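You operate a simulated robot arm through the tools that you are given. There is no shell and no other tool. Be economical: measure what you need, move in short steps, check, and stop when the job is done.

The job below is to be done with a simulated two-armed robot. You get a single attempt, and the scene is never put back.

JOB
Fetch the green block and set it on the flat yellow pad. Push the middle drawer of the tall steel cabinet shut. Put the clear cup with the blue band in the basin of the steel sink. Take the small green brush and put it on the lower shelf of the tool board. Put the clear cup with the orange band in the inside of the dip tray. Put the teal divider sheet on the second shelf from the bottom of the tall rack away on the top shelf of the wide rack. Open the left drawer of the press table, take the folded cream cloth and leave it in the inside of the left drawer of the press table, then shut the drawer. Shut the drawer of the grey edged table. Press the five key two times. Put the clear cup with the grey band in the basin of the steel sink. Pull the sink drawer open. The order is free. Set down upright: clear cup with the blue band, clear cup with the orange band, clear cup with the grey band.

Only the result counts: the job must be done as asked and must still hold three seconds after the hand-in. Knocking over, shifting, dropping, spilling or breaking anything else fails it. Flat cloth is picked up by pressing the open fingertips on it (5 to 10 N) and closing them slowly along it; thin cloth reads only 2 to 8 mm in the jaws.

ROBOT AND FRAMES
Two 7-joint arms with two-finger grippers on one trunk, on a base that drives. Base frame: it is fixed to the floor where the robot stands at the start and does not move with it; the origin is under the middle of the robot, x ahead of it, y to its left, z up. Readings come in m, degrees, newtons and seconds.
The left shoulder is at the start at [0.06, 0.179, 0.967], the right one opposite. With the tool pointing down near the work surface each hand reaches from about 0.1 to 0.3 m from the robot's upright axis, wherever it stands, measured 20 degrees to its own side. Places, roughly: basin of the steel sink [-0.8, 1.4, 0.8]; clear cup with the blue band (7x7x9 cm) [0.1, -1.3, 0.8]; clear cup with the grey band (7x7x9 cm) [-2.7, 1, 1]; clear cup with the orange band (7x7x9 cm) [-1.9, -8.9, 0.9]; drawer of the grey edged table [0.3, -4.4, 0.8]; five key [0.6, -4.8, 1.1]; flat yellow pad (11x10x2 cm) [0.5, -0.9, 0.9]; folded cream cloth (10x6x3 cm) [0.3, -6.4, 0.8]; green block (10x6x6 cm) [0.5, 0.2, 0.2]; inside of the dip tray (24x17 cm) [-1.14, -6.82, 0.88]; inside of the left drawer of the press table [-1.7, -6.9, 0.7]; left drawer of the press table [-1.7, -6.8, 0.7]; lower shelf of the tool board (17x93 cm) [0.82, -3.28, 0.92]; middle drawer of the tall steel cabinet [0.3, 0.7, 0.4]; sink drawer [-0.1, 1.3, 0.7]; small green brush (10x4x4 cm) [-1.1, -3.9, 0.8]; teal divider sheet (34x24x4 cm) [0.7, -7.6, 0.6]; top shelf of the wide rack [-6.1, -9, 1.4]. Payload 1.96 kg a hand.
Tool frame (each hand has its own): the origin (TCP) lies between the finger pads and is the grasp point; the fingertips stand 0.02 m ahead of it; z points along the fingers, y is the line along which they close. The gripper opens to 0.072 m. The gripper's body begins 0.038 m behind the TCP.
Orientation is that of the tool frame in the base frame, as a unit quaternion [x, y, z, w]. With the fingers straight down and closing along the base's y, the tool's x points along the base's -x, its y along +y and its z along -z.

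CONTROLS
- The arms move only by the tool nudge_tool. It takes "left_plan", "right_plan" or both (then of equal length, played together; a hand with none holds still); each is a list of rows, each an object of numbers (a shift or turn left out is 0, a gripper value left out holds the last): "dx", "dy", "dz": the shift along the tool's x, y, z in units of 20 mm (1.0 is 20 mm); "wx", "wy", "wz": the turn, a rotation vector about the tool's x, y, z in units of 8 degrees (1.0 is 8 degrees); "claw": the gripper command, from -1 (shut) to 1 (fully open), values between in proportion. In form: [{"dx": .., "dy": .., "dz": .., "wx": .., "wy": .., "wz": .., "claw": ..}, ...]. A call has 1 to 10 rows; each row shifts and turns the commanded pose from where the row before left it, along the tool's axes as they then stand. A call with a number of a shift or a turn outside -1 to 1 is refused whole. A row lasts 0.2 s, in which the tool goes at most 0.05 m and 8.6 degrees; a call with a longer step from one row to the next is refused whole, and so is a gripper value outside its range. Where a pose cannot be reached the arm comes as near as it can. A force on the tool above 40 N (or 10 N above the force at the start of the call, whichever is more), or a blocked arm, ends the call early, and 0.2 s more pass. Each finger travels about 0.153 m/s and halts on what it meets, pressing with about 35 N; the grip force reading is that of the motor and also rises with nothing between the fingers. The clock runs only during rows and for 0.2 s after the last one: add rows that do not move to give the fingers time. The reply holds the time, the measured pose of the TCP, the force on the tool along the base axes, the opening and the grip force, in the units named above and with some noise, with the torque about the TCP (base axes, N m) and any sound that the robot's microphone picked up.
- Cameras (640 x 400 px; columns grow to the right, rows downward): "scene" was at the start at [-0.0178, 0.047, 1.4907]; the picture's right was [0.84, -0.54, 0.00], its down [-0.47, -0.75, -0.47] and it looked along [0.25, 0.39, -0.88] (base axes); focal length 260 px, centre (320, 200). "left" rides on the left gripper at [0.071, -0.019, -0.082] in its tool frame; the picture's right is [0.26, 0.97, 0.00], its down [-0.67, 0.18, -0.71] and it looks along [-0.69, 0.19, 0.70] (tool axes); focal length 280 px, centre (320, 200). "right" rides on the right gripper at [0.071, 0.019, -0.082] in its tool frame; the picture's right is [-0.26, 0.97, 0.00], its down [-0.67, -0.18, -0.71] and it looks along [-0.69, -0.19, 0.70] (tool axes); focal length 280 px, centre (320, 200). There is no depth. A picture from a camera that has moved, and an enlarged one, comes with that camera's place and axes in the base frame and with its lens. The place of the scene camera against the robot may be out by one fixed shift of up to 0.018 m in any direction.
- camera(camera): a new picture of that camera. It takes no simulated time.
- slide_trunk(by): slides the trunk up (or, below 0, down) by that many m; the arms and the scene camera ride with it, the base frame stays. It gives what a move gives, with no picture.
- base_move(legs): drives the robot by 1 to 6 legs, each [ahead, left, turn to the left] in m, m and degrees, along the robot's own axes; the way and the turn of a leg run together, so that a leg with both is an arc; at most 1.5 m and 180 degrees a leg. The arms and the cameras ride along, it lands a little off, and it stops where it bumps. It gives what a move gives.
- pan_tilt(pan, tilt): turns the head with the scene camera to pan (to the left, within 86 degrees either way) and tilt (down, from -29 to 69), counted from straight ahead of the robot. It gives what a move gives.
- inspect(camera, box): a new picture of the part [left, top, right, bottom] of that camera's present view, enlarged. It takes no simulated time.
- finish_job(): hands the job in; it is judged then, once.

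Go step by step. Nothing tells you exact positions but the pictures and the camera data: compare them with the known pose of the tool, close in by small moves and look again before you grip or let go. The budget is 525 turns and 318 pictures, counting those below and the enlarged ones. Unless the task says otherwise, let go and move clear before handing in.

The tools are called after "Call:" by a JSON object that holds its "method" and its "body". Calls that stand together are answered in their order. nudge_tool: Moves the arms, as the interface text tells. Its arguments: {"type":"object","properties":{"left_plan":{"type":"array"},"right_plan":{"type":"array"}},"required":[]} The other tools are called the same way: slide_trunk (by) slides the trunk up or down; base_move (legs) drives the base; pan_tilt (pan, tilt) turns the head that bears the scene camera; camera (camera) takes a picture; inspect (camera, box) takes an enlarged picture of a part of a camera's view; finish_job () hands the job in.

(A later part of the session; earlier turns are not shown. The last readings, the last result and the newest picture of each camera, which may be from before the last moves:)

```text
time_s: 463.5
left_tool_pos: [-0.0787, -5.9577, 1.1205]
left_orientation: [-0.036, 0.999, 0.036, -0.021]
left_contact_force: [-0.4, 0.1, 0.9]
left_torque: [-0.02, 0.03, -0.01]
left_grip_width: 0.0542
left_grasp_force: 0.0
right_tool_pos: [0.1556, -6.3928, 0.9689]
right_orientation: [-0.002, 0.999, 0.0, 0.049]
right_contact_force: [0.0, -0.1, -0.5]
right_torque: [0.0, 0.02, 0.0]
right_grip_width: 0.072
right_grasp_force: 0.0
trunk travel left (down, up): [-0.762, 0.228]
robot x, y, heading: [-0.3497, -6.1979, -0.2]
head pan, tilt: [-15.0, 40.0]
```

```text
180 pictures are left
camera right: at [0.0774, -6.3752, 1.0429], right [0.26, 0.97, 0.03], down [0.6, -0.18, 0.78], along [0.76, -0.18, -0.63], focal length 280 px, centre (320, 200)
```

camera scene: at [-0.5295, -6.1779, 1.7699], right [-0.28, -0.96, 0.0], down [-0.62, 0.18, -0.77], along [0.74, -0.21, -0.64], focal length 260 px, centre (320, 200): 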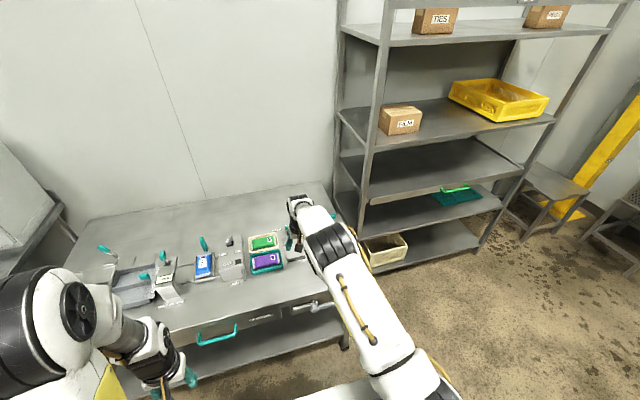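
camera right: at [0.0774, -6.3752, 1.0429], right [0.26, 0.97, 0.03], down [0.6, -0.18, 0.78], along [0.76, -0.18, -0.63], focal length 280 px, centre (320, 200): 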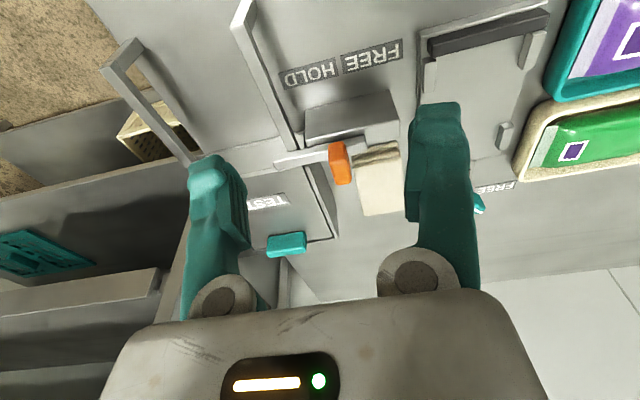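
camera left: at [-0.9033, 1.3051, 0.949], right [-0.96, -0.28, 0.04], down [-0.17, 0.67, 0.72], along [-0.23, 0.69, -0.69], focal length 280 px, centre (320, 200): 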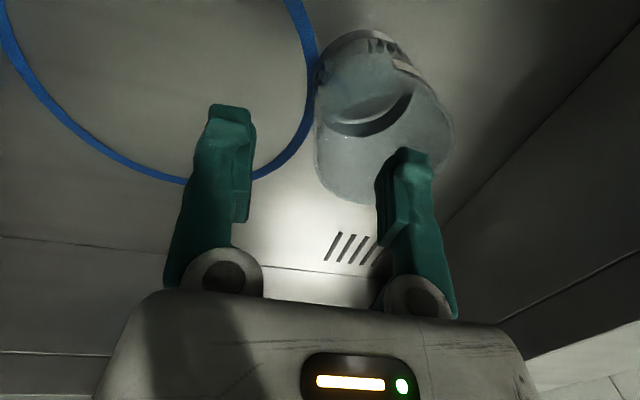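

Call:
{"method": "nudge_tool", "body": {"right_plan": [{"wy": -1}, {"wy": -1}, {"wy": -0.4}]}}

Call:
{"method": "base_move", "body": {"legs": [[0.03, 0, 0]]}}

Call:
{"method": "nudge_tool", "body": {"right_plan": [{"dx": -0.906, "dz": 0.423, "dy": 0.5}, {"dx": -0.906, "dz": 0.423, "dy": 0.5}, {"dx": -0.906, "dz": 0.423, "dy": 0.5}, {"dx": -0.906, "dz": 0.423}, {"dx": -0.906, "dz": 0.423}, {"dx": -0.906, "dz": 0.423}, {"dx": -0.906, "dz": 0.423}]}}

Call:
{"method": "camera", "body": {"camera": "right"}}

Call:
{"method": "camera", "body": {"camera": "scene"}}

```text
time_s: 464.3
left_tool_pos: [-0.0799, -5.9578, 1.1196]
left_orientation: [-0.035, 0.999, 0.036, -0.021]
left_contact_force: [-0.3, 0.5, 0.4]
left_torque: [-0.01, 0.04, 0.01]
left_grip_width: 0.0539
left_grasp_force: 0.0
right_tool_pos: [0.1565, -6.3931, 0.9692]
right_orientation: [-0.002, 0.976, 0.0, 0.216]
right_contact_force: [-0.2, -0.1, -0.2]
right_torque: [0.0, -0.04, 0.02]
right_grip_width: 0.0719
right_grasp_force: 0.0
trunk travel left (down, up): [-0.762, 0.228]
robot x, y, heading: [-0.3456, -6.1987, -0.2]
head pan, tilt: [-15.0, 40.0]
```

```text
time_s: 465.1
left_tool_pos: [-0.0542, -5.9583, 1.1221]
left_orientation: [-0.036, 0.998, 0.037, -0.02]
left_contact_force: [-0.2, -0.9, -0.6]
left_torque: [0.03, -0.01, -0.02]
left_grip_width: 0.0542
left_grasp_force: 0.0
right_tool_pos: [0.183, -6.392, 0.9708]
right_orientation: [-0.003, 0.976, 0.001, 0.216]
right_contact_force: [0.4, 0.1, 0.3]
right_torque: [0.0, 0.0, 0.03]
right_grip_width: 0.0719
right_grasp_force: 0.0
trunk travel left (down, up): [-0.762, 0.228]
robot x, y, heading: [-0.3168, -6.2014, -0.0]
head pan, tilt: [-15.0, 40.0]
```

```text
time_s: 466.7
left_tool_pos: [-0.0508, -5.9579, 1.1212]
left_orientation: [-0.035, 0.998, 0.037, -0.021]
left_contact_force: [0.4, 0.0, 0.9]
left_torque: [-0.01, 0.0, -0.03]
left_grip_width: 0.0537
left_grasp_force: 0.2
right_tool_pos: [0.3262, -6.3637, 0.9679]
right_orientation: [-0.002, 0.977, 0.001, 0.215]
right_contact_force: [-0.1, 0.1, -0.3]
right_torque: [0.0, 0.02, 0.01]
right_grip_width: 0.0718
right_grasp_force: 0.0
trunk travel left (down, up): [-0.762, 0.228]
robot x, y, heading: [-0.3158, -6.2038, 0.1]
head pan, tilt: [-15.0, 40.0]
```

```text
179 pictures are left
camera right: at [0.2271, -6.3447, 1.0125], right [0.23, 0.97, 0.11], down [0.31, -0.18, 0.93], along [0.92, -0.18, -0.34], focal length 280 px, centre (320, 200)
```

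right: 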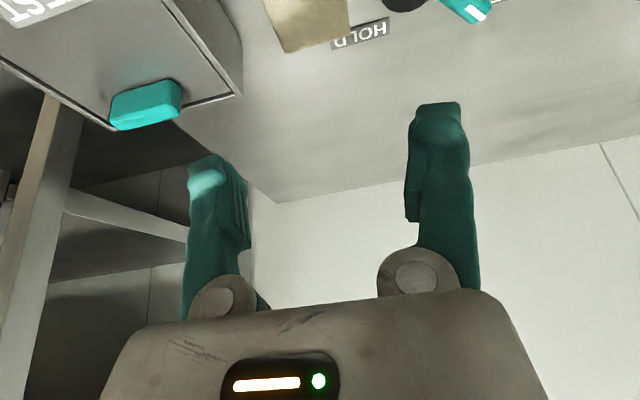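

```text
178 pictures are left
camera scene: at [-0.2854, -6.2295, 1.6699], right [-0.26, -0.97, 0.0], down [-0.62, 0.17, -0.77], along [0.74, -0.2, -0.64], focal length 260 px, centre (320, 200)
```

scene: 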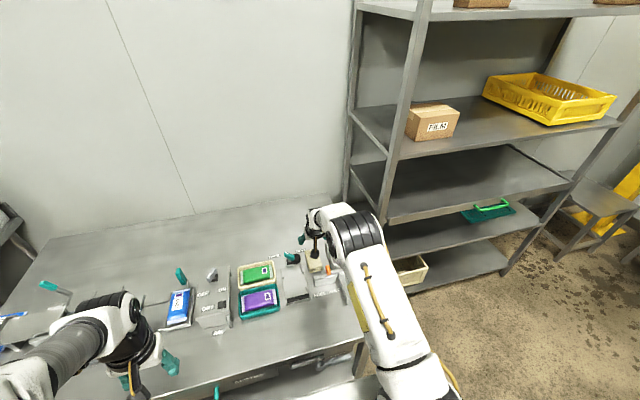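

Call:
{"method": "nudge_tool", "body": {"right_plan": [{"dx": -0.906, "dz": 0.423}, {"dx": -0.7, "dz": 0.33}, {"dx": 0.423, "dz": 0.906}, {"dx": 0.423, "dz": 0.906}, {"dx": 0.423, "dz": 0.906}, {"dx": 0.423, "dz": 0.906}, {}]}}

Call:
{"method": "camera", "body": {"camera": "right"}}

```text
time_s: 468.3
left_tool_pos: [-0.0516, -5.9587, 1.1201]
left_orientation: [-0.036, 0.998, 0.036, -0.021]
left_contact_force: [-0.5, -0.3, -0.8]
left_torque: [0.0, 0.05, -0.01]
left_grip_width: 0.0541
left_grasp_force: 0.1
right_tool_pos: [0.3615, -6.3625, 0.8893]
right_orientation: [-0.003, 0.977, 0.001, 0.215]
right_contact_force: [-0.2, 0.1, -0.8]
right_torque: [0.02, -0.01, -0.01]
right_grip_width: 0.0722
right_grasp_force: 0.0
trunk travel left (down, up): [-0.762, 0.228]
robot x, y, heading: [-0.3167, -6.2005, -0.1]
head pan, tilt: [-15.0, 40.0]
```

```text
177 pictures are left
camera right: at [0.2619, -6.3431, 0.933], right [0.23, 0.97, 0.11], down [0.31, -0.18, 0.93], along [0.92, -0.18, -0.34], focal length 280 px, centre (320, 200)
```

right: 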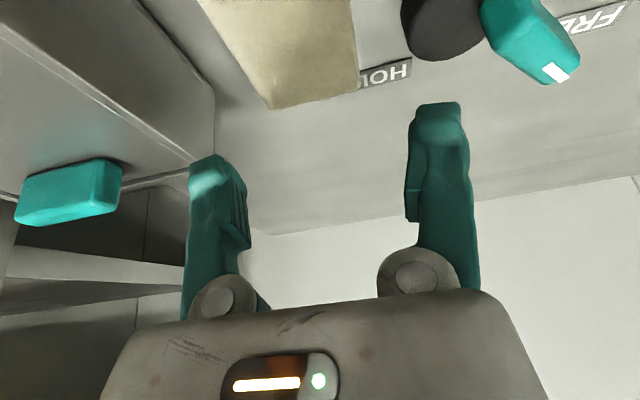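

Call:
{"method": "nudge_tool", "body": {"right_plan": [{"dy": -0.18, "dx": 0.27, "dz": -0.13, "claw": 0.92}, {"dx": 0.423, "dz": 0.906}, {"dx": 0.3, "dz": 0.65}, {}]}}

Call:
{"method": "camera", "body": {"camera": "right"}}

```text
time_s: 469.3
left_tool_pos: [-0.0503, -5.9591, 1.1207]
left_orientation: [-0.036, 0.999, 0.036, -0.021]
left_contact_force: [-0.2, -0.1, 0.1]
left_torque: [0.0, -0.01, 0.02]
left_grip_width: 0.0538
left_grasp_force: 0.0
right_tool_pos: [0.3557, -6.366, 0.8539]
right_orientation: [-0.002, 0.977, 0.0, 0.214]
right_contact_force: [-0.1, 0.5, 0.6]
right_torque: [0.0, -0.01, 0.01]
right_grip_width: 0.069
right_grasp_force: 0.0
trunk travel left (down, up): [-0.762, 0.228]
robot x, y, heading: [-0.3176, -6.2022, -0.1]
head pan, tilt: [-15.0, 40.0]
```

```text
176 pictures are left
camera right: at [0.257, -6.3471, 0.8983], right [0.23, 0.97, 0.11], down [0.31, -0.18, 0.93], along [0.92, -0.18, -0.34], focal length 280 px, centre (320, 200)
```

right: 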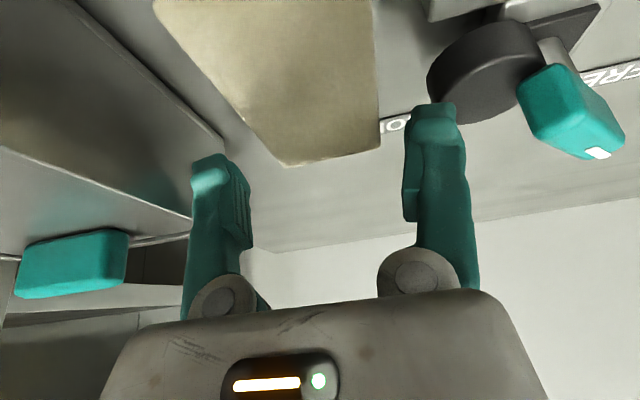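

Call:
{"method": "nudge_tool", "body": {"right_plan": [{"dy": -0.08, "dx": 0.2, "dz": 0.45}, {"dx": 0.2, "dz": 0.45}, {"dx": 0.2, "dz": 0.45}, {}]}}

Call:
{"method": "camera", "body": {"camera": "right"}}

```text
time_s: 470.3
left_tool_pos: [-0.0518, -5.9578, 1.1208]
left_orientation: [-0.036, 0.999, 0.036, -0.019]
left_contact_force: [-0.1, -0.6, -0.2]
left_torque: [-0.01, -0.01, 0.0]
left_grip_width: 0.0541
left_grasp_force: 0.1
right_tool_pos: [0.3568, -6.367, 0.8257]
right_orientation: [-0.003, 0.977, 0.001, 0.215]
right_contact_force: [-0.6, 0.4, -0.7]
right_torque: [0.02, 0.01, 0.05]
right_grip_width: 0.0689
right_grasp_force: 0.1
trunk travel left (down, up): [-0.762, 0.228]
robot x, y, heading: [-0.3166, -6.2013, 0.2]
head pan, tilt: [-15.0, 40.0]
```

```text
175 pictures are left
camera right: at [0.2571, -6.3489, 0.8701], right [0.23, 0.97, 0.11], down [0.31, -0.18, 0.93], along [0.92, -0.18, -0.34], focal length 280 px, centre (320, 200)
```

right: 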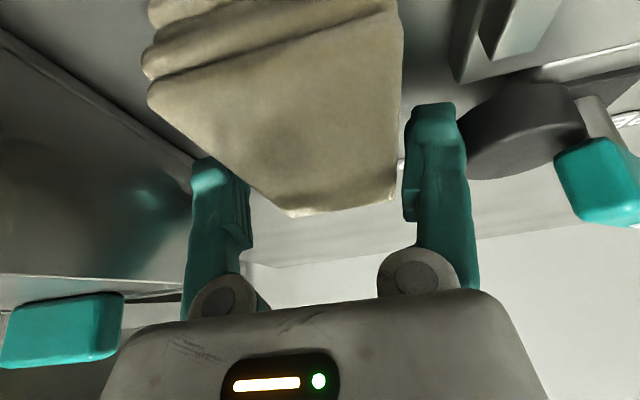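

Call:
{"method": "nudge_tool", "body": {"right_plan": [{"dx": 0.2, "dz": 0.45}, {"dx": 0.06, "dz": 0.13}, {"claw": 0.7}, {"claw": 0.5}, {"claw": 0.2}, {"claw": -0.2}, {"claw": -1}, {}, {}]}}

Call:
{"method": "camera", "body": {"camera": "right"}}

```text
time_s: 471.1
left_tool_pos: [-0.0553, -5.9577, 1.1215]
left_orientation: [-0.035, 0.999, 0.036, -0.02]
left_contact_force: [-0.3, 0.6, 0.7]
left_torque: [-0.01, -0.03, 0.0]
left_grip_width: 0.054
left_grasp_force: 0.2
right_tool_pos: [0.3588, -6.3673, 0.8198]
right_orientation: [-0.003, 0.975, 0.001, 0.224]
right_contact_force: [-4.0, 4.4, 15.7]
right_torque: [0.77, 0.18, 0.34]
right_grip_width: 0.0578
right_grasp_force: 39.4
trunk travel left (down, up): [-0.762, 0.228]
robot x, y, heading: [-0.3159, -6.1995, 0.1]
head pan, tilt: [-15.0, 40.0]
stopped in row 4 (right hand): the force on the tool passed its limit at 43 N (the readings are from after the stop); the commanded pose is now the measured one
```

```text
174 pictures are left
camera right: at [0.2592, -6.348, 0.8622], right [0.23, 0.97, 0.11], down [0.3, -0.18, 0.94], along [0.93, -0.18, -0.33], focal length 280 px, centre (320, 200)
```

right: 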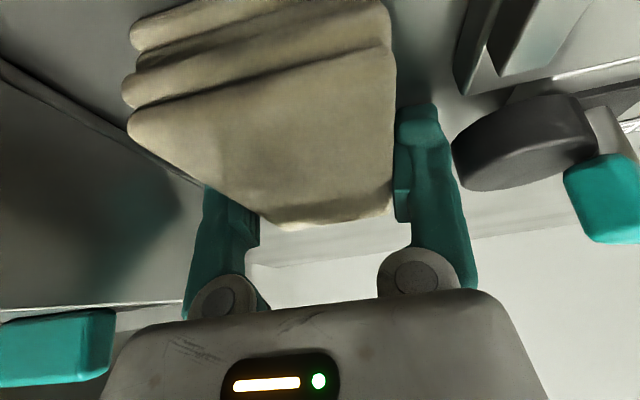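

Call:
{"method": "nudge_tool", "body": {"right_plan": [{"claw": -1, "dx": -0.04, "dz": -0.09}, {}, {"dx": -0.2, "dz": -0.45}, {"dx": -0.42, "dz": -0.9}, {"dx": -0.42, "dz": -0.9}, {"dx": -0.42, "dz": -0.9}, {"dx": -0.42, "dz": -0.9}]}}

Call:
{"method": "camera", "body": {"camera": "right"}}

```text
time_s: 472.7
left_tool_pos: [-0.0511, -5.9572, 1.1201]
left_orientation: [-0.035, 0.999, 0.035, -0.02]
left_contact_force: [0.1, -0.6, 0.4]
left_torque: [0.0, -0.01, 0.01]
left_grip_width: 0.054
left_grasp_force: 0.0
right_tool_pos: [0.3579, -6.3672, 0.9075]
right_orientation: [-0.003, 0.976, 0.0, 0.218]
right_contact_force: [0.4, -0.7, 0.3]
right_torque: [0.02, 0.02, -0.03]
right_grip_width: 0.0545
right_grasp_force: 34.8
trunk travel left (down, up): [-0.762, 0.228]
robot x, y, heading: [-0.316, -6.1981, 0.2]
head pan, tilt: [-15.0, 40.0]
```

```text
173 pictures are left
camera right: at [0.2584, -6.3491, 0.9505], right [0.23, 0.97, 0.11], down [0.31, -0.18, 0.93], along [0.92, -0.18, -0.34], focal length 280 px, centre (320, 200)
```

right: 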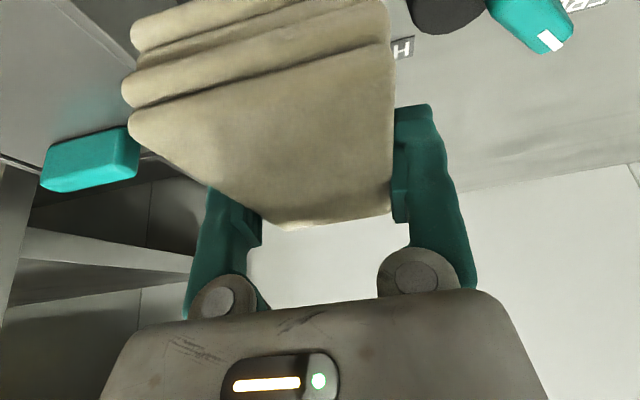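

Cloth is held. Lift, straighten the tool and bring it to the open drawer.

Call:
{"method": "slide_trunk", "body": {"by": 0.15}}

Call:
{"method": "base_move", "body": {"legs": [[-0.3, 0.1, 0], [-0.1, 0.35, 0]]}}

Call:
{"method": "nudge_tool", "body": {"right_plan": [{"dx": 1, "dz": -0.4}, {"dx": 1, "dz": -0.4}, {"dx": 1, "dz": -0.4}, {"dx": 1, "dz": -0.4}, {"wy": 1}, {"wy": 1}, {"wy": 1}, {"wy": 0.15}]}}

Call:
{"method": "base_move", "body": {"legs": [[0, 0, -90], [0, -0.9, 0]]}}

Call:
{"method": "pan_tilt", "body": {"pan": 0, "tilt": 45}}

Call:
{"method": "camera", "body": {"camera": "scene"}}

```text
time_s: 474.5
left_tool_pos: [-0.0506, -5.9574, 1.2698]
left_orientation: [-0.036, 0.999, 0.035, -0.021]
left_contact_force: [0.4, 0.2, 0.5]
left_torque: [-0.02, 0.04, -0.01]
left_grip_width: 0.0544
left_grasp_force: 0.0
right_tool_pos: [0.3581, -6.3679, 1.056]
right_orientation: [-0.002, 0.976, 0.0, 0.219]
right_contact_force: [-0.3, -0.1, -1.5]
right_torque: [-0.02, 0.0, -0.01]
right_grip_width: 0.0545
right_grasp_force: 34.7
trunk travel left (down, up): [-0.912, 0.078]
robot x, y, heading: [-0.314, -6.2012, -0.0]
head pan, tilt: [-15.0, 40.0]
```

```text
time_s: 478.5
left_tool_pos: [-0.4487, -5.5143, 1.2702]
left_orientation: [-0.035, 0.998, 0.038, -0.021]
left_contact_force: [-0.8, 0.4, -0.6]
left_torque: [0.01, 0.0, -0.01]
left_grip_width: 0.054
left_grasp_force: 0.1
right_tool_pos: [-0.0418, -5.925, 1.0565]
right_orientation: [0.0, 0.976, 0.0, 0.219]
right_contact_force: [-0.2, 0.0, -0.6]
right_torque: [0.02, 0.01, -0.03]
right_grip_width: 0.0544
right_grasp_force: 35.4
trunk travel left (down, up): [-0.912, 0.078]
robot x, y, heading: [-0.7159, -5.755, -0.1]
head pan, tilt: [-15.0, 40.0]
```

```text
time_s: 480.3
left_tool_pos: [-0.4505, -5.5122, 1.2704]
left_orientation: [-0.034, 0.999, 0.036, -0.021]
left_contact_force: [-0.3, 0.5, -0.2]
left_torque: [-0.04, -0.02, -0.01]
left_grip_width: 0.054
left_grasp_force: 0.0
right_tool_pos: [-0.1286, -5.9234, 1.0526]
right_orientation: [-0.001, 1.0, -0.001, 0.0]
right_contact_force: [-0.2, -0.4, -0.1]
right_torque: [0.01, -0.05, -0.01]
right_grip_width: 0.0541
right_grasp_force: 35.4
trunk travel left (down, up): [-0.912, 0.078]
robot x, y, heading: [-0.7139, -5.7554, -0.4]
head pan, tilt: [-15.0, 40.0]
```

```text
time_s: 488.9
left_tool_pos: [-1.3704, -6.0038, 1.2707]
left_orientation: [0.691, 0.722, 0.04, 0.011]
left_contact_force: [-0.5, 0.5, -0.8]
left_torque: [-0.01, -0.01, 0.01]
left_grip_width: 0.054
left_grasp_force: 0.0
right_tool_pos: [-1.7894, -6.315, 1.0517]
right_orientation: [0.716, 0.698, 0.0, 0.001]
right_contact_force: [-0.4, -0.5, -0.4]
right_torque: [-0.02, -0.01, 0.0]
right_grip_width: 0.0538
right_grasp_force: 35.1
trunk travel left (down, up): [-0.912, 0.078]
robot x, y, heading: [-1.6036, -5.7317, -91.7]
head pan, tilt: [-15.0, 40.0]
```

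```text
time_s: 489.7
left_tool_pos: [-1.3705, -6.0039, 1.27]
left_orientation: [0.692, 0.721, 0.04, 0.011]
left_contact_force: [0.3, 0.3, 0.0]
left_torque: [-0.03, 0.0, -0.01]
left_grip_width: 0.0541
left_grasp_force: 0.1
right_tool_pos: [-1.7905, -6.313, 1.0513]
right_orientation: [0.716, 0.698, 0.0, 0.0]
right_contact_force: [0.7, -0.2, -0.9]
right_torque: [-0.03, 0.04, 0.0]
right_grip_width: 0.0535
right_grasp_force: 34.9
trunk travel left (down, up): [-0.912, 0.078]
robot x, y, heading: [-1.604, -5.7323, -91.6]
head pan, tilt: [0.0, 45.0]
```

```text
172 pictures are left
camera scene: at [-1.5984, -5.7602, 1.8127], right [-1.0, 0.03, 0.0], down [0.02, 0.71, -0.71], along [-0.02, -0.71, -0.71], focal length 260 px, centre (320, 200)
```

scene: 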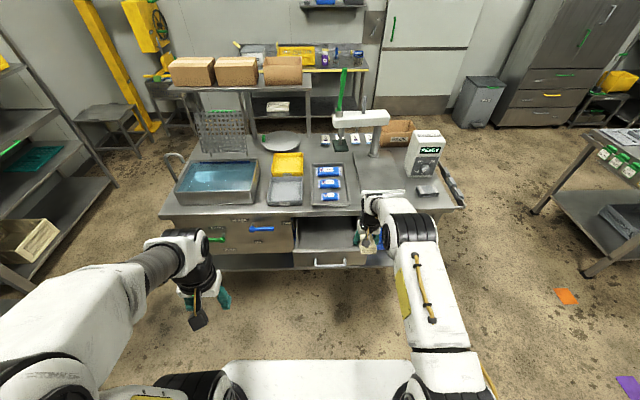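

Call:
{"method": "base_move", "body": {"legs": [[0, 0.12, 1.6], [0.2, 0, 0]]}}

Call:
{"method": "camera", "body": {"camera": "scene"}}

Call:
{"method": "camera", "body": {"camera": "right"}}

```text
time_s: 492.1
left_tool_pos: [-1.2448, -6.1936, 1.2712]
left_orientation: [0.681, 0.731, 0.04, 0.011]
left_contact_force: [-0.4, -0.6, -0.5]
left_torque: [-0.02, 0.01, -0.02]
left_grip_width: 0.054
left_grasp_force: 0.0
right_tool_pos: [-1.6536, -6.5167, 1.0521]
right_orientation: [0.705, 0.709, -0.001, 0.001]
right_contact_force: [0.1, 1.1, -0.7]
right_torque: [-0.05, 0.02, 0.02]
right_grip_width: 0.0536
right_grasp_force: 35.0
trunk travel left (down, up): [-0.912, 0.078]
robot x, y, heading: [-1.4873, -5.9309, -89.9]
head pan, tilt: [0.0, 45.0]
```

```text
171 pictures are left
camera scene: at [-1.4786, -5.9559, 1.8127], right [-1.0, 0.0, 0.0], down [0.0, 0.71, -0.71], along [0.0, -0.71, -0.71], focal length 260 px, centre (320, 200)
```

scene: 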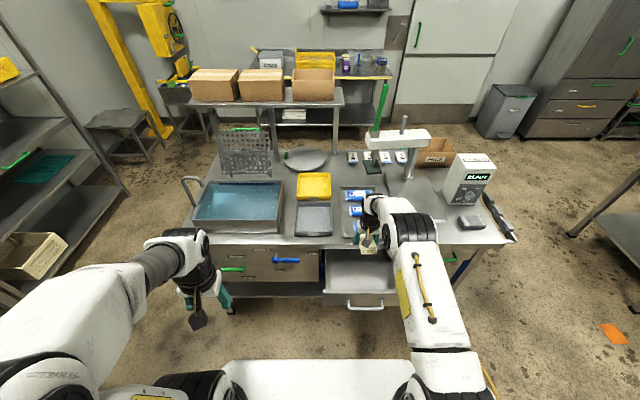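

```text
170 pictures are left
camera right: at [-1.6359, -6.4458, 1.1339], right [0.97, -0.26, 0.0], down [-0.18, -0.67, 0.72], along [-0.18, -0.69, -0.7], focal length 280 px, centre (320, 200)
```

right: 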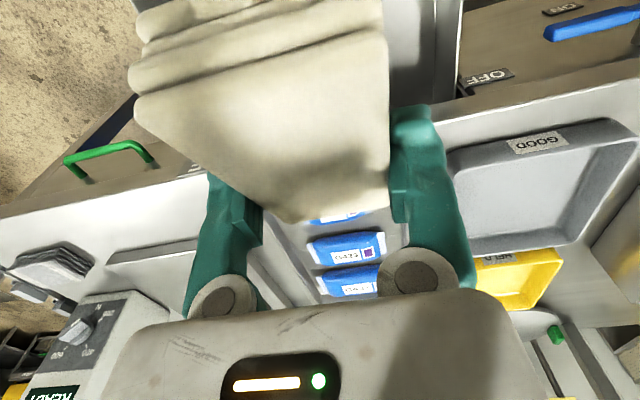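

Call:
{"method": "base_move", "body": {"legs": [[0.03, 0, 0]]}}

Call:
{"method": "slide_trunk", "body": {"by": -0.22}}

Call:
{"method": "camera", "body": {"camera": "right"}}

Call:
{"method": "camera", "body": {"camera": "scene"}}

```text
time_s: 492.9
left_tool_pos: [-1.244, -6.2198, 1.2718]
left_orientation: [0.681, 0.731, 0.039, 0.012]
left_contact_force: [-0.3, 0.8, 0.5]
left_torque: [-0.04, 0.03, -0.01]
left_grip_width: 0.0541
left_grasp_force: 0.1
right_tool_pos: [-1.6538, -6.5429, 1.0535]
right_orientation: [0.705, 0.709, -0.003, 0.003]
right_contact_force: [-0.7, 0.7, 0.1]
right_torque: [-0.02, -0.02, 0.04]
right_grip_width: 0.0534
right_grasp_force: 35.1
trunk travel left (down, up): [-0.912, 0.078]
robot x, y, heading: [-1.4892, -5.9607, -89.8]
head pan, tilt: [0.0, 45.0]
```

```text
time_s: 495.2
left_tool_pos: [-1.2437, -6.2255, 1.0504]
left_orientation: [0.681, 0.731, 0.041, 0.011]
left_contact_force: [0.4, -0.4, -0.1]
left_torque: [-0.02, 0.04, 0.02]
left_grip_width: 0.0539
left_grasp_force: 0.1
right_tool_pos: [-1.6554, -6.5482, 0.831]
right_orientation: [0.705, 0.709, 0.0, 0.001]
right_contact_force: [0.3, 0.1, -0.5]
right_torque: [0.01, 0.01, 0.01]
right_grip_width: 0.0536
right_grasp_force: 35.2
trunk travel left (down, up): [-0.692, 0.298]
robot x, y, heading: [-1.4895, -5.9628, -89.9]
head pan, tilt: [0.0, 45.0]
```

```text
169 pictures are left
camera right: at [-1.6355, -6.4781, 0.9129], right [0.97, -0.26, 0.0], down [-0.18, -0.67, 0.72], along [-0.18, -0.69, -0.7], focal length 280 px, centre (320, 200)
```

right: 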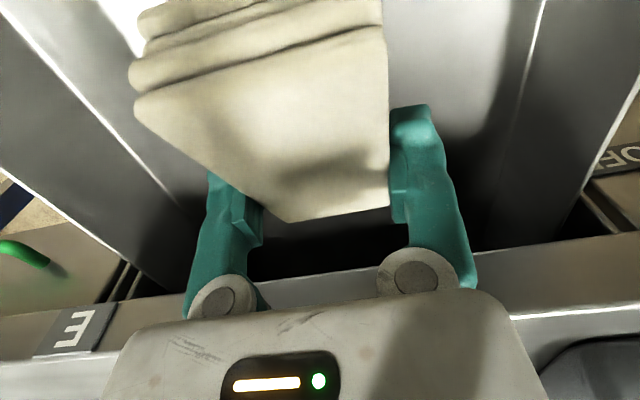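

```text
168 pictures are left
camera scene: at [-1.4782, -5.9896, 1.5927], right [-1.0, 0.0, 0.0], down [0.0, 0.71, -0.71], along [0.0, -0.71, -0.71], focal length 260 px, centre (320, 200)
```

scene: 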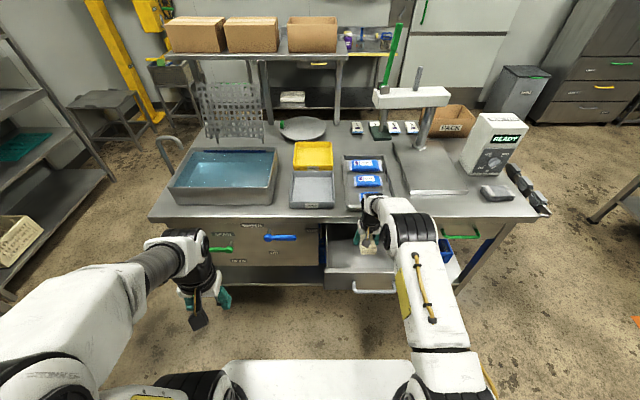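

Call:
{"method": "nudge_tool", "body": {"right_plan": [{"dz": 1}, {"dz": 1}, {"dz": 0.5}, {"dz": 0.5}, {"dz": 0.25}, {"dz": 0.25}, {}]}}

Call:
{"method": "camera", "body": {"camera": "right"}}

```text
time_s: 496.9
left_tool_pos: [-1.2435, -6.2256, 1.0511]
left_orientation: [0.681, 0.731, 0.04, 0.011]
left_contact_force: [0.6, 0.4, 0.4]
left_torque: [0.0, -0.02, 0.01]
left_grip_width: 0.0539
left_grasp_force: 0.3
right_tool_pos: [-1.6548, -6.5477, 0.7611]
right_orientation: [0.705, 0.709, 0.0, 0.001]
right_contact_force: [-0.8, 0.6, -0.1]
right_torque: [-0.03, -0.02, -0.02]
right_grip_width: 0.0533
right_grasp_force: 35.2
trunk travel left (down, up): [-0.692, 0.298]
robot x, y, heading: [-1.4861, -5.9609, -90.1]
head pan, tilt: [0.0, 45.0]
```

```text
167 pictures are left
camera right: at [-1.6356, -6.4777, 0.8424], right [0.97, -0.26, 0.0], down [-0.18, -0.67, 0.72], along [-0.18, -0.69, -0.7], focal length 280 px, centre (320, 200)
```

right: 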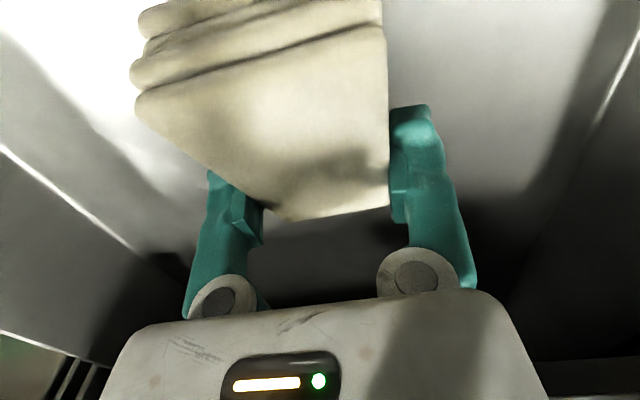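

Call:
{"method": "nudge_tool", "body": {"right_plan": [{"dz": 0.3}, {"dz": 0.3}, {"dz": 0.3}, {"dz": 0.3}, {"dz": 0.3}, {"dz": 0.3}, {}]}}

Call:
{"method": "camera", "body": {"camera": "right"}}

```text
time_s: 497.9
left_tool_pos: [-1.2432, -6.2247, 1.0514]
left_orientation: [0.681, 0.731, 0.04, 0.011]
left_contact_force: [0.1, -1.1, -0.3]
left_torque: [0.02, 0.01, -0.01]
left_grip_width: 0.0535
left_grasp_force: 0.0
right_tool_pos: [-1.6542, -6.5541, 0.7448]
right_orientation: [0.706, 0.708, -0.007, 0.007]
right_contact_force: [0.0, 0.8, 26.1]
right_torque: [-0.49, -0.07, 0.01]
right_grip_width: 0.0536
right_grasp_force: 35.0
trunk travel left (down, up): [-0.692, 0.298]
robot x, y, heading: [-1.4874, -5.9622, -90.1]
head pan, tilt: [0.0, 45.0]
stopped in row 5 (right hand): the force on the tool passed its limit at 47 N (the readings are from after the stop); the commanded pose is now the measured one
```

```text
166 pictures are left
camera right: at [-1.6351, -6.4824, 0.8243], right [0.97, -0.26, 0.0], down [-0.18, -0.66, 0.73], along [-0.18, -0.71, -0.68], focal length 280 px, centre (320, 200)
```

right: 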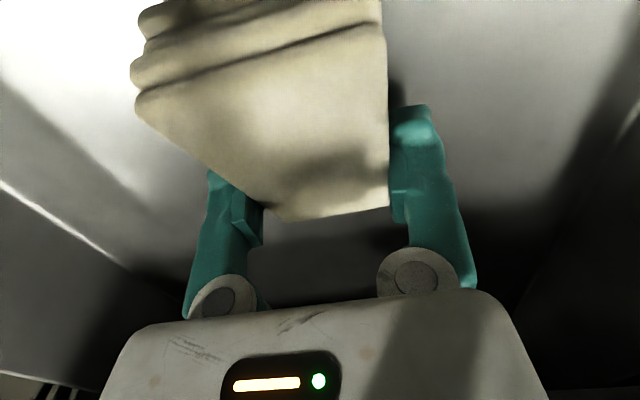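

Call:
{"method": "nudge_tool", "body": {"right_plan": [{"dz": -0.2}, {"claw": 0}, {"claw": 0.6}, {"claw": 1}, {}, {}, {"dz": -0.5}, {"dz": -1}, {"dz": -1}, {"dz": -1}]}}

Call:
{"method": "camera", "body": {"camera": "right"}}

```text
time_s: 500.1
left_tool_pos: [-1.2446, -6.2253, 1.0508]
left_orientation: [0.68, 0.732, 0.041, 0.01]
left_contact_force: [-0.6, 0.2, 0.3]
left_torque: [0.01, 0.02, 0.0]
left_grip_width: 0.054
left_grasp_force: 0.1
right_tool_pos: [-1.6547, -6.5514, 0.8156]
right_orientation: [0.705, 0.709, -0.006, 0.005]
right_contact_force: [-0.3, -0.3, 0.4]
right_torque: [0.04, 0.03, 0.04]
right_grip_width: 0.0718
right_grasp_force: 0.1
trunk travel left (down, up): [-0.692, 0.298]
robot x, y, heading: [-1.4827, -5.9575, -89.9]
head pan, tilt: [0.0, 45.0]
```

```text
165 pictures are left
camera right: at [-1.6348, -6.4793, 0.8961], right [0.97, -0.26, 0.0], down [-0.18, -0.67, 0.72], along [-0.18, -0.7, -0.69], focal length 280 px, centre (320, 200)
```

right: 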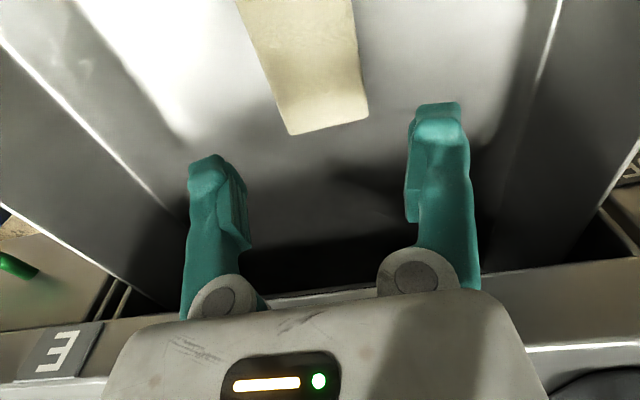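

Cloth lies in the drawer. Back out, make a forward fist, and push the drawer shut.

Call:
{"method": "slide_trunk", "body": {"by": 0.15}}

Call:
{"method": "base_move", "body": {"legs": [[-0.4, 0, 0]]}}

Call:
{"method": "nudge_tool", "body": {"right_plan": [{"wy": -1, "claw": -1}, {"wy": -1}, {"wy": -1}, {"wy": -1}, {"wy": -1}, {"wy": -1}, {"wy": -1}, {"wy": -1}, {"wy": -1}, {"wy": -1}]}}

Call:
{"method": "nudge_tool", "body": {"right_plan": [{"wy": -1}, {"wy": -0.25}, {}]}}

Call:
{"method": "camera", "body": {"camera": "scene"}}

```text
time_s: 501.9
left_tool_pos: [-1.2439, -6.2266, 1.1995]
left_orientation: [0.681, 0.731, 0.041, 0.009]
left_contact_force: [-0.7, 0.2, 0.2]
left_torque: [-0.03, 0.0, 0.0]
left_grip_width: 0.054
left_grasp_force: 0.1
right_tool_pos: [-1.6539, -6.5511, 0.9657]
right_orientation: [0.705, 0.709, -0.005, 0.004]
right_contact_force: [-0.1, 0.3, 0.1]
right_torque: [0.0, 0.03, 0.0]
right_grip_width: 0.072
right_grasp_force: 0.1
trunk travel left (down, up): [-0.842, 0.148]
robot x, y, heading: [-1.4888, -5.9617, -89.8]
head pan, tilt: [0.0, 45.0]
```

```text
time_s: 504.4
left_tool_pos: [-1.2444, -5.8249, 1.2006]
left_orientation: [0.683, 0.729, 0.04, 0.009]
left_contact_force: [-1.1, 0.8, -0.7]
left_torque: [0.0, -0.02, -0.02]
left_grip_width: 0.0542
left_grasp_force: 0.1
right_tool_pos: [-1.6565, -6.1469, 0.9637]
right_orientation: [0.708, 0.706, -0.006, 0.003]
right_contact_force: [0.4, -0.1, 0.9]
right_torque: [-0.02, -0.02, -0.01]
right_grip_width: 0.0721
right_grasp_force: 0.0
trunk travel left (down, up): [-0.842, 0.148]
robot x, y, heading: [-1.4869, -5.5579, -90.2]
head pan, tilt: [0.0, 45.0]
```

```text
time_s: 506.6
left_tool_pos: [-1.2451, -5.8232, 1.2017]
left_orientation: [0.683, 0.729, 0.041, 0.011]
left_contact_force: [-0.9, 0.7, 0.1]
left_torque: [0.0, 0.01, -0.02]
left_grip_width: 0.0539
left_grasp_force: 0.1
right_tool_pos: [-1.6575, -6.1464, 0.9667]
right_orientation: [0.539, 0.538, -0.459, 0.458]
right_contact_force: [0.6, 0.3, 0.5]
right_torque: [0.02, -0.01, 0.03]
right_grip_width: 0.0
right_grasp_force: 29.5
trunk travel left (down, up): [-0.842, 0.148]
robot x, y, heading: [-1.4852, -5.5579, -90.4]
head pan, tilt: [0.0, 45.0]
```

```text
time_s: 507.4
left_tool_pos: [-1.2443, -5.8231, 1.2001]
left_orientation: [0.684, 0.729, 0.041, 0.01]
left_contact_force: [-0.4, 1.3, -0.2]
left_torque: [0.02, 0.01, -0.01]
left_grip_width: 0.054
left_grasp_force: 0.1
right_tool_pos: [-1.6574, -6.1456, 0.9654]
right_orientation: [-0.497, -0.496, 0.504, -0.503]
right_contact_force: [0.8, -0.4, -0.7]
right_torque: [-0.01, 0.01, 0.03]
right_grip_width: 0.0002
right_grasp_force: 29.3
trunk travel left (down, up): [-0.842, 0.148]
robot x, y, heading: [-1.4828, -5.5558, -90.4]
head pan, tilt: [0.0, 45.0]
```

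```text
164 pictures are left
camera scene: at [-1.4767, -5.5857, 1.7426], right [-1.0, 0.01, 0.0], down [0.01, 0.71, -0.71], along [-0.01, -0.71, -0.71], focal length 260 px, centre (320, 200)
```

scene: 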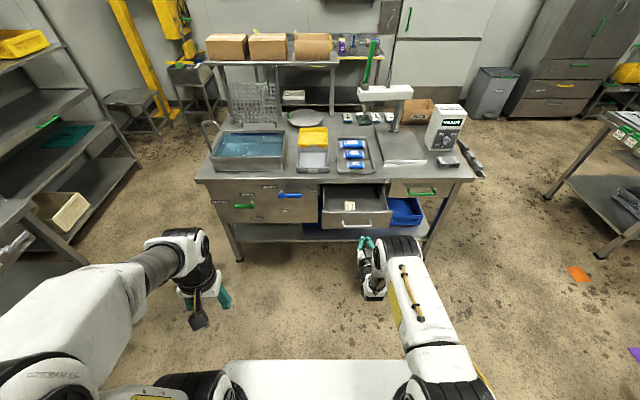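

Call:
{"method": "slide_trunk", "body": {"by": -0.22}}

Call:
{"method": "base_move", "body": {"legs": [[0.36, 0, 0.4]]}}

Call:
{"method": "camera", "body": {"camera": "scene"}}

```text
time_s: 509.7
left_tool_pos: [-1.2443, -5.8236, 0.98]
left_orientation: [0.683, 0.729, 0.04, 0.011]
left_contact_force: [-0.6, -0.8, 0.0]
left_torque: [0.01, -0.01, -0.01]
left_grip_width: 0.054
left_grasp_force: 0.1
right_tool_pos: [-1.6565, -6.1466, 0.7452]
right_orientation: [-0.497, -0.497, 0.503, -0.503]
right_contact_force: [0.7, 0.1, 0.6]
right_torque: [0.01, -0.01, -0.01]
right_grip_width: 0.0002
right_grasp_force: 30.0
trunk travel left (down, up): [-0.622, 0.368]
robot x, y, heading: [-1.4854, -5.5538, -90.6]
head pan, tilt: [0.0, 45.0]
```

```text
time_s: 512.1
left_tool_pos: [-1.2453, -6.1841, 0.9796]
left_orientation: [0.682, 0.73, 0.04, 0.011]
left_contact_force: [-0.3, -1.2, -0.3]
left_torque: [0.03, 0.0, -0.01]
left_grip_width: 0.0542
left_grasp_force: 0.1
right_tool_pos: [-1.6569, -6.5089, 0.7446]
right_orientation: [0.496, 0.497, -0.503, 0.503]
right_contact_force: [-0.1, 0.1, 0.5]
right_torque: [0.05, 0.0, -0.01]
right_grip_width: 0.0
right_grasp_force: 29.9
trunk travel left (down, up): [-0.622, 0.368]
robot x, y, heading: [-1.4864, -5.9168, -90.3]
head pan, tilt: [0.0, 45.0]
```

```text
163 pictures are left
camera scene: at [-1.4787, -5.9484, 1.5226], right [-1.0, 0.0, 0.0], down [0.0, 0.71, -0.71], along [0.0, -0.71, -0.71], focal length 260 px, centre (320, 200)
```

scene: 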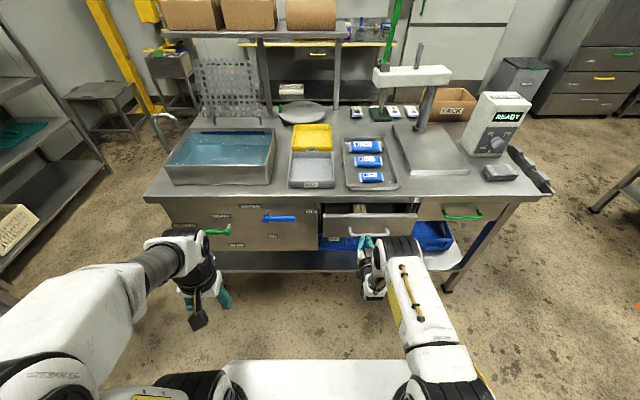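

Call:
{"method": "base_move", "body": {"legs": [[0.05, 0, 0]]}}

Call:
{"method": "nudge_tool", "body": {"right_plan": [{"dz": 0.7}, {"dz": 0.7}, {"dz": 0.5}, {"dz": 0.5}, {"dz": 0.5}, {"dz": 0.5}, {"dz": 0.5}]}}

Call:
{"method": "inspect", "body": {"camera": "scene", "box": [280, 150, 480, 275]}}

```text
time_s: 513.0
left_tool_pos: [-1.2461, -6.2353, 0.9802]
left_orientation: [0.681, 0.731, 0.041, 0.01]
left_contact_force: [-0.3, -1.6, -0.6]
left_torque: [0.04, -0.03, 0.01]
left_grip_width: 0.0539
left_grasp_force: 0.0
right_tool_pos: [-1.6568, -6.5587, 0.744]
right_orientation: [-0.497, -0.498, 0.503, -0.503]
right_contact_force: [0.4, 0.2, -0.3]
right_torque: [0.0, -0.01, -0.02]
right_grip_width: 0.0
right_grasp_force: 29.7
trunk travel left (down, up): [-0.622, 0.368]
robot x, y, heading: [-1.4848, -5.9688, -90.1]
head pan, tilt: [0.0, 45.0]
```

```text
time_s: 514.0
left_tool_pos: [-1.2448, -6.2305, 0.9817]
left_orientation: [0.682, 0.73, 0.04, 0.011]
left_contact_force: [0.4, 0.8, -0.1]
left_torque: [0.03, 0.01, -0.02]
left_grip_width: 0.0539
left_grasp_force: 0.1
right_tool_pos: [-1.6562, -6.6002, 0.7391]
right_orientation: [0.5, 0.502, -0.499, 0.499]
right_contact_force: [1.4, 25.7, -2.1]
right_torque: [-0.15, 0.0, -0.13]
right_grip_width: 0.0001
right_grasp_force: 29.2
trunk travel left (down, up): [-0.622, 0.368]
robot x, y, heading: [-1.4872, -5.968, -90.1]
head pan, tilt: [0.0, 45.0]
stopped in row 5 (right hand): the force on the tool passed its limit at 57 N (the readings are from after the stop); the commanded pose is now the measured one
```

```text
3.20 times, centred on (380, 212) of scene
camera zoom: at [-1.4786, -5.9929, 1.5227], right [-1.0, 0.0, 0.0], down [0.0, 0.71, -0.71], along [0.0, -0.71, -0.71], focal length 830 px, centre (128, 160)
```

zoom: 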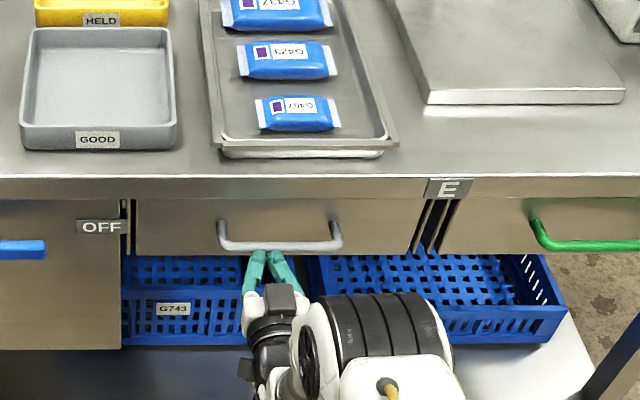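

The drawer is shut with the cloth inside. Retreat, turn the hand down, and head for the orange-banded cup via the left of the press table.

Call:
{"method": "base_move", "body": {"legs": [[-0.35, 0, 0]]}}

Call:
{"method": "slide_trunk", "body": {"by": 0.33}}

Call:
{"method": "nudge_tool", "body": {"right_plan": [{"wy": 1}, {"wy": 1}, {"wy": 1}, {"wy": 1}, {"wy": 1}, {"wy": 1}, {"wy": 1}, {"wy": 1}, {"wy": 1}, {"wy": 1}]}}

Call:
{"method": "nudge_tool", "body": {"right_plan": [{"wy": 1}, {"wy": 0.25, "claw": 1}, {}]}}

Call:
{"method": "base_move", "body": {"legs": [[0, 1.1, 0.2], [0.4, 0, 0]]}}

Call:
{"method": "pan_tilt", "body": {"pan": 0, "tilt": 25}}

Call:
{"method": "camera", "body": {"camera": "scene"}}

```text
time_s: 516.4
left_tool_pos: [-1.2444, -5.8763, 0.9817]
left_orientation: [0.682, 0.731, 0.04, 0.01]
left_contact_force: [0.3, 0.2, 0.1]
left_torque: [-0.02, 0.05, -0.02]
left_grip_width: 0.0539
left_grasp_force: 0.1
right_tool_pos: [-1.6554, -6.2458, 0.7407]
right_orientation: [0.499, 0.5, -0.5, 0.501]
right_contact_force: [0.8, 0.1, 0.4]
right_torque: [0.01, 0.04, 0.0]
right_grip_width: 0.0002
right_grasp_force: 29.6
trunk travel left (down, up): [-0.622, 0.368]
robot x, y, heading: [-1.4836, -5.609, -90.3]
head pan, tilt: [0.0, 45.0]
```

```text
time_s: 519.6
left_tool_pos: [-1.2443, -5.8776, 1.3106]
left_orientation: [0.682, 0.73, 0.04, 0.01]
left_contact_force: [-0.1, 0.3, 0.1]
left_torque: [-0.02, -0.02, 0.0]
left_grip_width: 0.054
left_grasp_force: 0.1
right_tool_pos: [-1.6555, -6.2461, 1.0708]
right_orientation: [0.499, 0.5, -0.5, 0.5]
right_contact_force: [-0.3, -0.7, -0.1]
right_torque: [-0.02, 0.0, 0.0]
right_grip_width: 0.0
right_grasp_force: 29.9
trunk travel left (down, up): [-0.952, 0.038]
robot x, y, heading: [-1.4864, -5.6097, -90.3]
head pan, tilt: [0.0, 45.0]
```

```text
time_s: 521.8
left_tool_pos: [-1.2451, -5.8771, 1.3111]
left_orientation: [0.681, 0.731, 0.04, 0.01]
left_contact_force: [-1.0, -0.6, -0.4]
left_torque: [0.01, 0.03, -0.04]
left_grip_width: 0.0538
left_grasp_force: 0.0
right_tool_pos: [-1.6557, -6.2475, 1.0698]
right_orientation: [0.703, 0.705, -0.061, 0.061]
right_contact_force: [-0.7, -0.7, 0.2]
right_torque: [0.01, 0.01, 0.02]
right_grip_width: 0.0003
right_grasp_force: 29.3
trunk travel left (down, up): [-0.952, 0.038]
robot x, y, heading: [-1.4868, -5.6111, -90.1]
head pan, tilt: [0.0, 45.0]
```

```text
time_s: 522.6
left_tool_pos: [-1.245, -5.8769, 1.3109]
left_orientation: [0.681, 0.731, 0.041, 0.01]
left_contact_force: [0.0, 0.3, 1.2]
left_torque: [-0.01, 0.0, 0.0]
left_grip_width: 0.0543
left_grasp_force: 0.1
right_tool_pos: [-1.6557, -6.2461, 1.0708]
right_orientation: [0.705, 0.707, -0.038, 0.038]
right_contact_force: [0.0, -0.6, -0.2]
right_torque: [-0.01, -0.03, -0.01]
right_grip_width: 0.072
right_grasp_force: 0.0
right hand out of reach, approached as far as the arm can: row 1
trunk travel left (down, up): [-0.952, 0.038]
robot x, y, heading: [-1.4858, -5.6075, -90.1]
head pan, tilt: [0.0, 45.0]
```

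```text
time_s: 530.2
left_tool_pos: [-0.1734, -6.2883, 1.3097]
left_orientation: [0.685, 0.728, 0.04, 0.011]
left_contact_force: [-0.4, 0.3, 0.1]
left_torque: [0.02, 0.03, -0.01]
left_grip_width: 0.0541
left_grasp_force: 0.0
right_tool_pos: [-0.5881, -6.6537, 1.0711]
right_orientation: [0.708, 0.704, -0.038, 0.037]
right_contact_force: [-0.2, -0.4, 0.3]
right_torque: [0.0, -0.02, -0.03]
right_grip_width: 0.072
right_grasp_force: 0.1
trunk travel left (down, up): [-0.952, 0.038]
robot x, y, heading: [-0.4135, -6.0229, -90.7]
head pan, tilt: [0.0, 45.0]
```

```text
time_s: 531.1
left_tool_pos: [-0.1738, -6.2895, 1.31]
left_orientation: [0.686, 0.727, 0.04, 0.011]
left_contact_force: [-0.2, -0.3, 0.1]
left_torque: [-0.01, 0.01, 0.02]
left_grip_width: 0.0542
left_grasp_force: 0.0
right_tool_pos: [-0.5895, -6.6554, 1.07]
right_orientation: [0.709, 0.703, -0.037, 0.037]
right_contact_force: [-0.8, 0.2, 0.2]
right_torque: [-0.01, 0.03, 0.02]
right_grip_width: 0.0718
right_grasp_force: 0.1
trunk travel left (down, up): [-0.952, 0.038]
robot x, y, heading: [-0.4138, -6.0199, -90.6]
head pan, tilt: [0.0, 25.0]
```

```text
161 pictures are left
camera scene: at [-0.4057, -6.0625, 1.8831], right [-1.0, 0.01, 0.0], down [0.01, 0.42, -0.91], along [-0.01, -0.91, -0.42], focal length 260 px, centre (320, 200)
```

scene: 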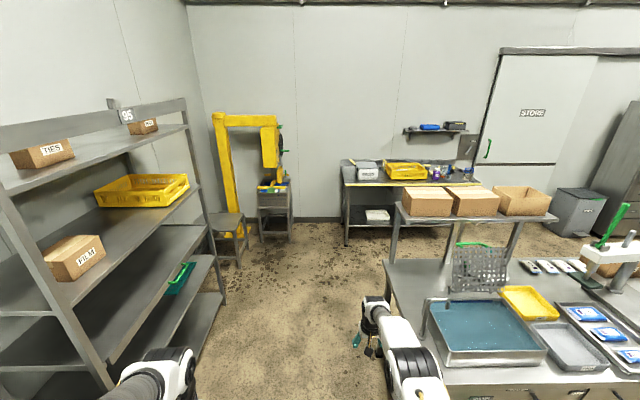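

Call:
{"method": "nudge_tool", "body": {"right_plan": [{"dx": 1}, {"dx": 1}, {"dx": 1}, {"dx": 1}, {"dx": 1}, {"dx": 1}, {"dx": 1}, {"dx": 1}, {"dx": 1}, {"dx": 1}]}}

Call:
{"method": "base_move", "body": {"legs": [[1.3, 0.05, 0.7], [0.6, 0, 0], [0, -1.2, 0]]}}

Call:
{"method": "pan_tilt", "body": {"pan": 0, "tilt": 40}}

Call:
{"method": "camera", "body": {"camera": "scene"}}

```text
time_s: 533.3
left_tool_pos: [-0.1736, -6.29, 1.3101]
left_orientation: [0.686, 0.727, 0.04, 0.01]
left_contact_force: [-0.5, 0.3, 0.1]
left_torque: [-0.04, -0.01, 0.01]
left_grip_width: 0.0541
left_grasp_force: 0.1
right_tool_pos: [-0.5867, -6.4596, 1.049]
right_orientation: [0.708, 0.704, -0.037, 0.038]
right_contact_force: [0.3, -0.1, -0.1]
right_torque: [-0.01, 0.0, -0.01]
right_grip_width: 0.0722
right_grasp_force: 0.1
trunk travel left (down, up): [-0.952, 0.038]
robot x, y, heading: [-0.4096, -6.0254, -90.6]
head pan, tilt: [0.0, 25.0]
```

```text
time_s: 548.7
left_tool_pos: [-1.3259, -8.2216, 1.3094]
left_orientation: [0.678, 0.734, 0.041, 0.01]
left_contact_force: [0.7, -0.5, -0.7]
left_torque: [-0.01, 0.0, -0.01]
left_grip_width: 0.0539
left_grasp_force: 0.0
right_tool_pos: [-1.7362, -8.3984, 1.0484]
right_orientation: [0.701, 0.711, -0.038, 0.037]
right_contact_force: [0.9, 0.5, 0.3]
right_torque: [-0.02, 0.0, 0.0]
right_grip_width: 0.072
right_grasp_force: 0.0
trunk travel left (down, up): [-0.952, 0.038]
robot x, y, heading: [-1.5694, -7.956, -89.4]
head pan, tilt: [0.0, 25.0]
```

```text
time_s: 549.4
left_tool_pos: [-1.3266, -8.2212, 1.31]
left_orientation: [0.678, 0.733, 0.04, 0.01]
left_contact_force: [0.1, -0.6, 0.6]
left_torque: [0.01, 0.0, 0.02]
left_grip_width: 0.054
left_grasp_force: 0.1
right_tool_pos: [-1.7368, -8.3979, 1.0487]
right_orientation: [0.701, 0.711, -0.037, 0.037]
right_contact_force: [-0.4, 0.1, 0.0]
right_torque: [0.01, -0.03, -0.05]
right_grip_width: 0.0721
right_grasp_force: 0.0
trunk travel left (down, up): [-0.952, 0.038]
robot x, y, heading: [-1.5708, -7.9568, -89.6]
head pan, tilt: [0.0, 40.0]
```

```text
160 pictures are left
camera scene: at [-1.5627, -7.9904, 1.86], right [-1.0, -0.01, 0.0], down [0.0, 0.64, -0.77], along [0.0, -0.77, -0.64], focal length 260 px, centre (320, 200)
```

scene: 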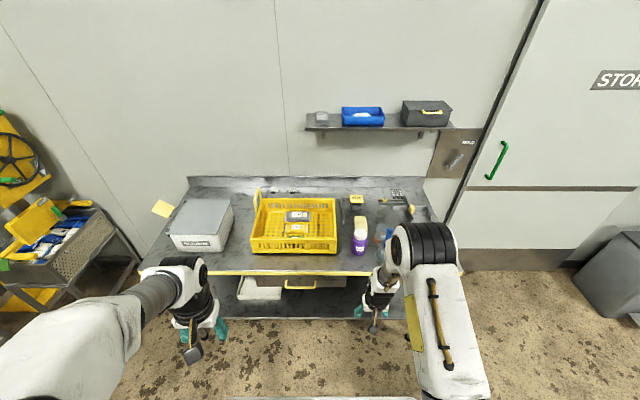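

Call:
{"method": "camera", "body": {"camera": "right"}}

Call:
{"method": "inspect", "body": {"camera": "scene", "box": [300, 180, 460, 280]}}

```text
159 pictures are left
camera right: at [-1.7183, -8.3195, 1.1217], right [0.97, -0.25, 0.03], down [-0.18, -0.6, 0.78], along [-0.18, -0.76, -0.62], focal length 280 px, centre (320, 200)
```

right: 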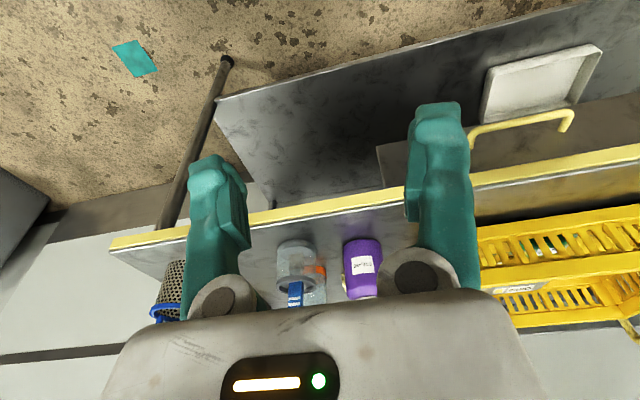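

```text
4.00 times, centred on (380, 230) of scene
camera zoom: at [-1.5627, -7.9904, 1.86], right [-1.0, -0.01, 0.0], down [0.0, 0.64, -0.77], along [0.0, -0.77, -0.64], focal length 1038 px, centre (80, 80)
```

zoom: 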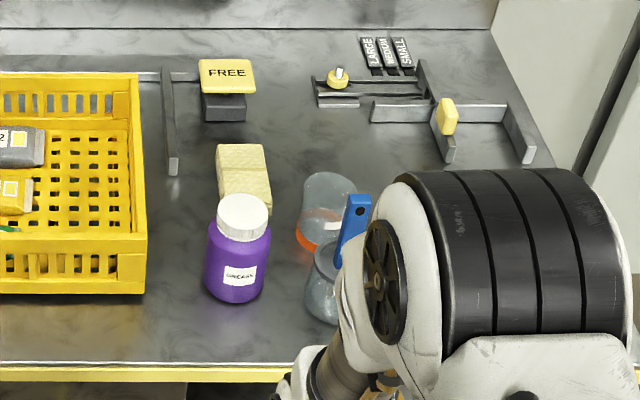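

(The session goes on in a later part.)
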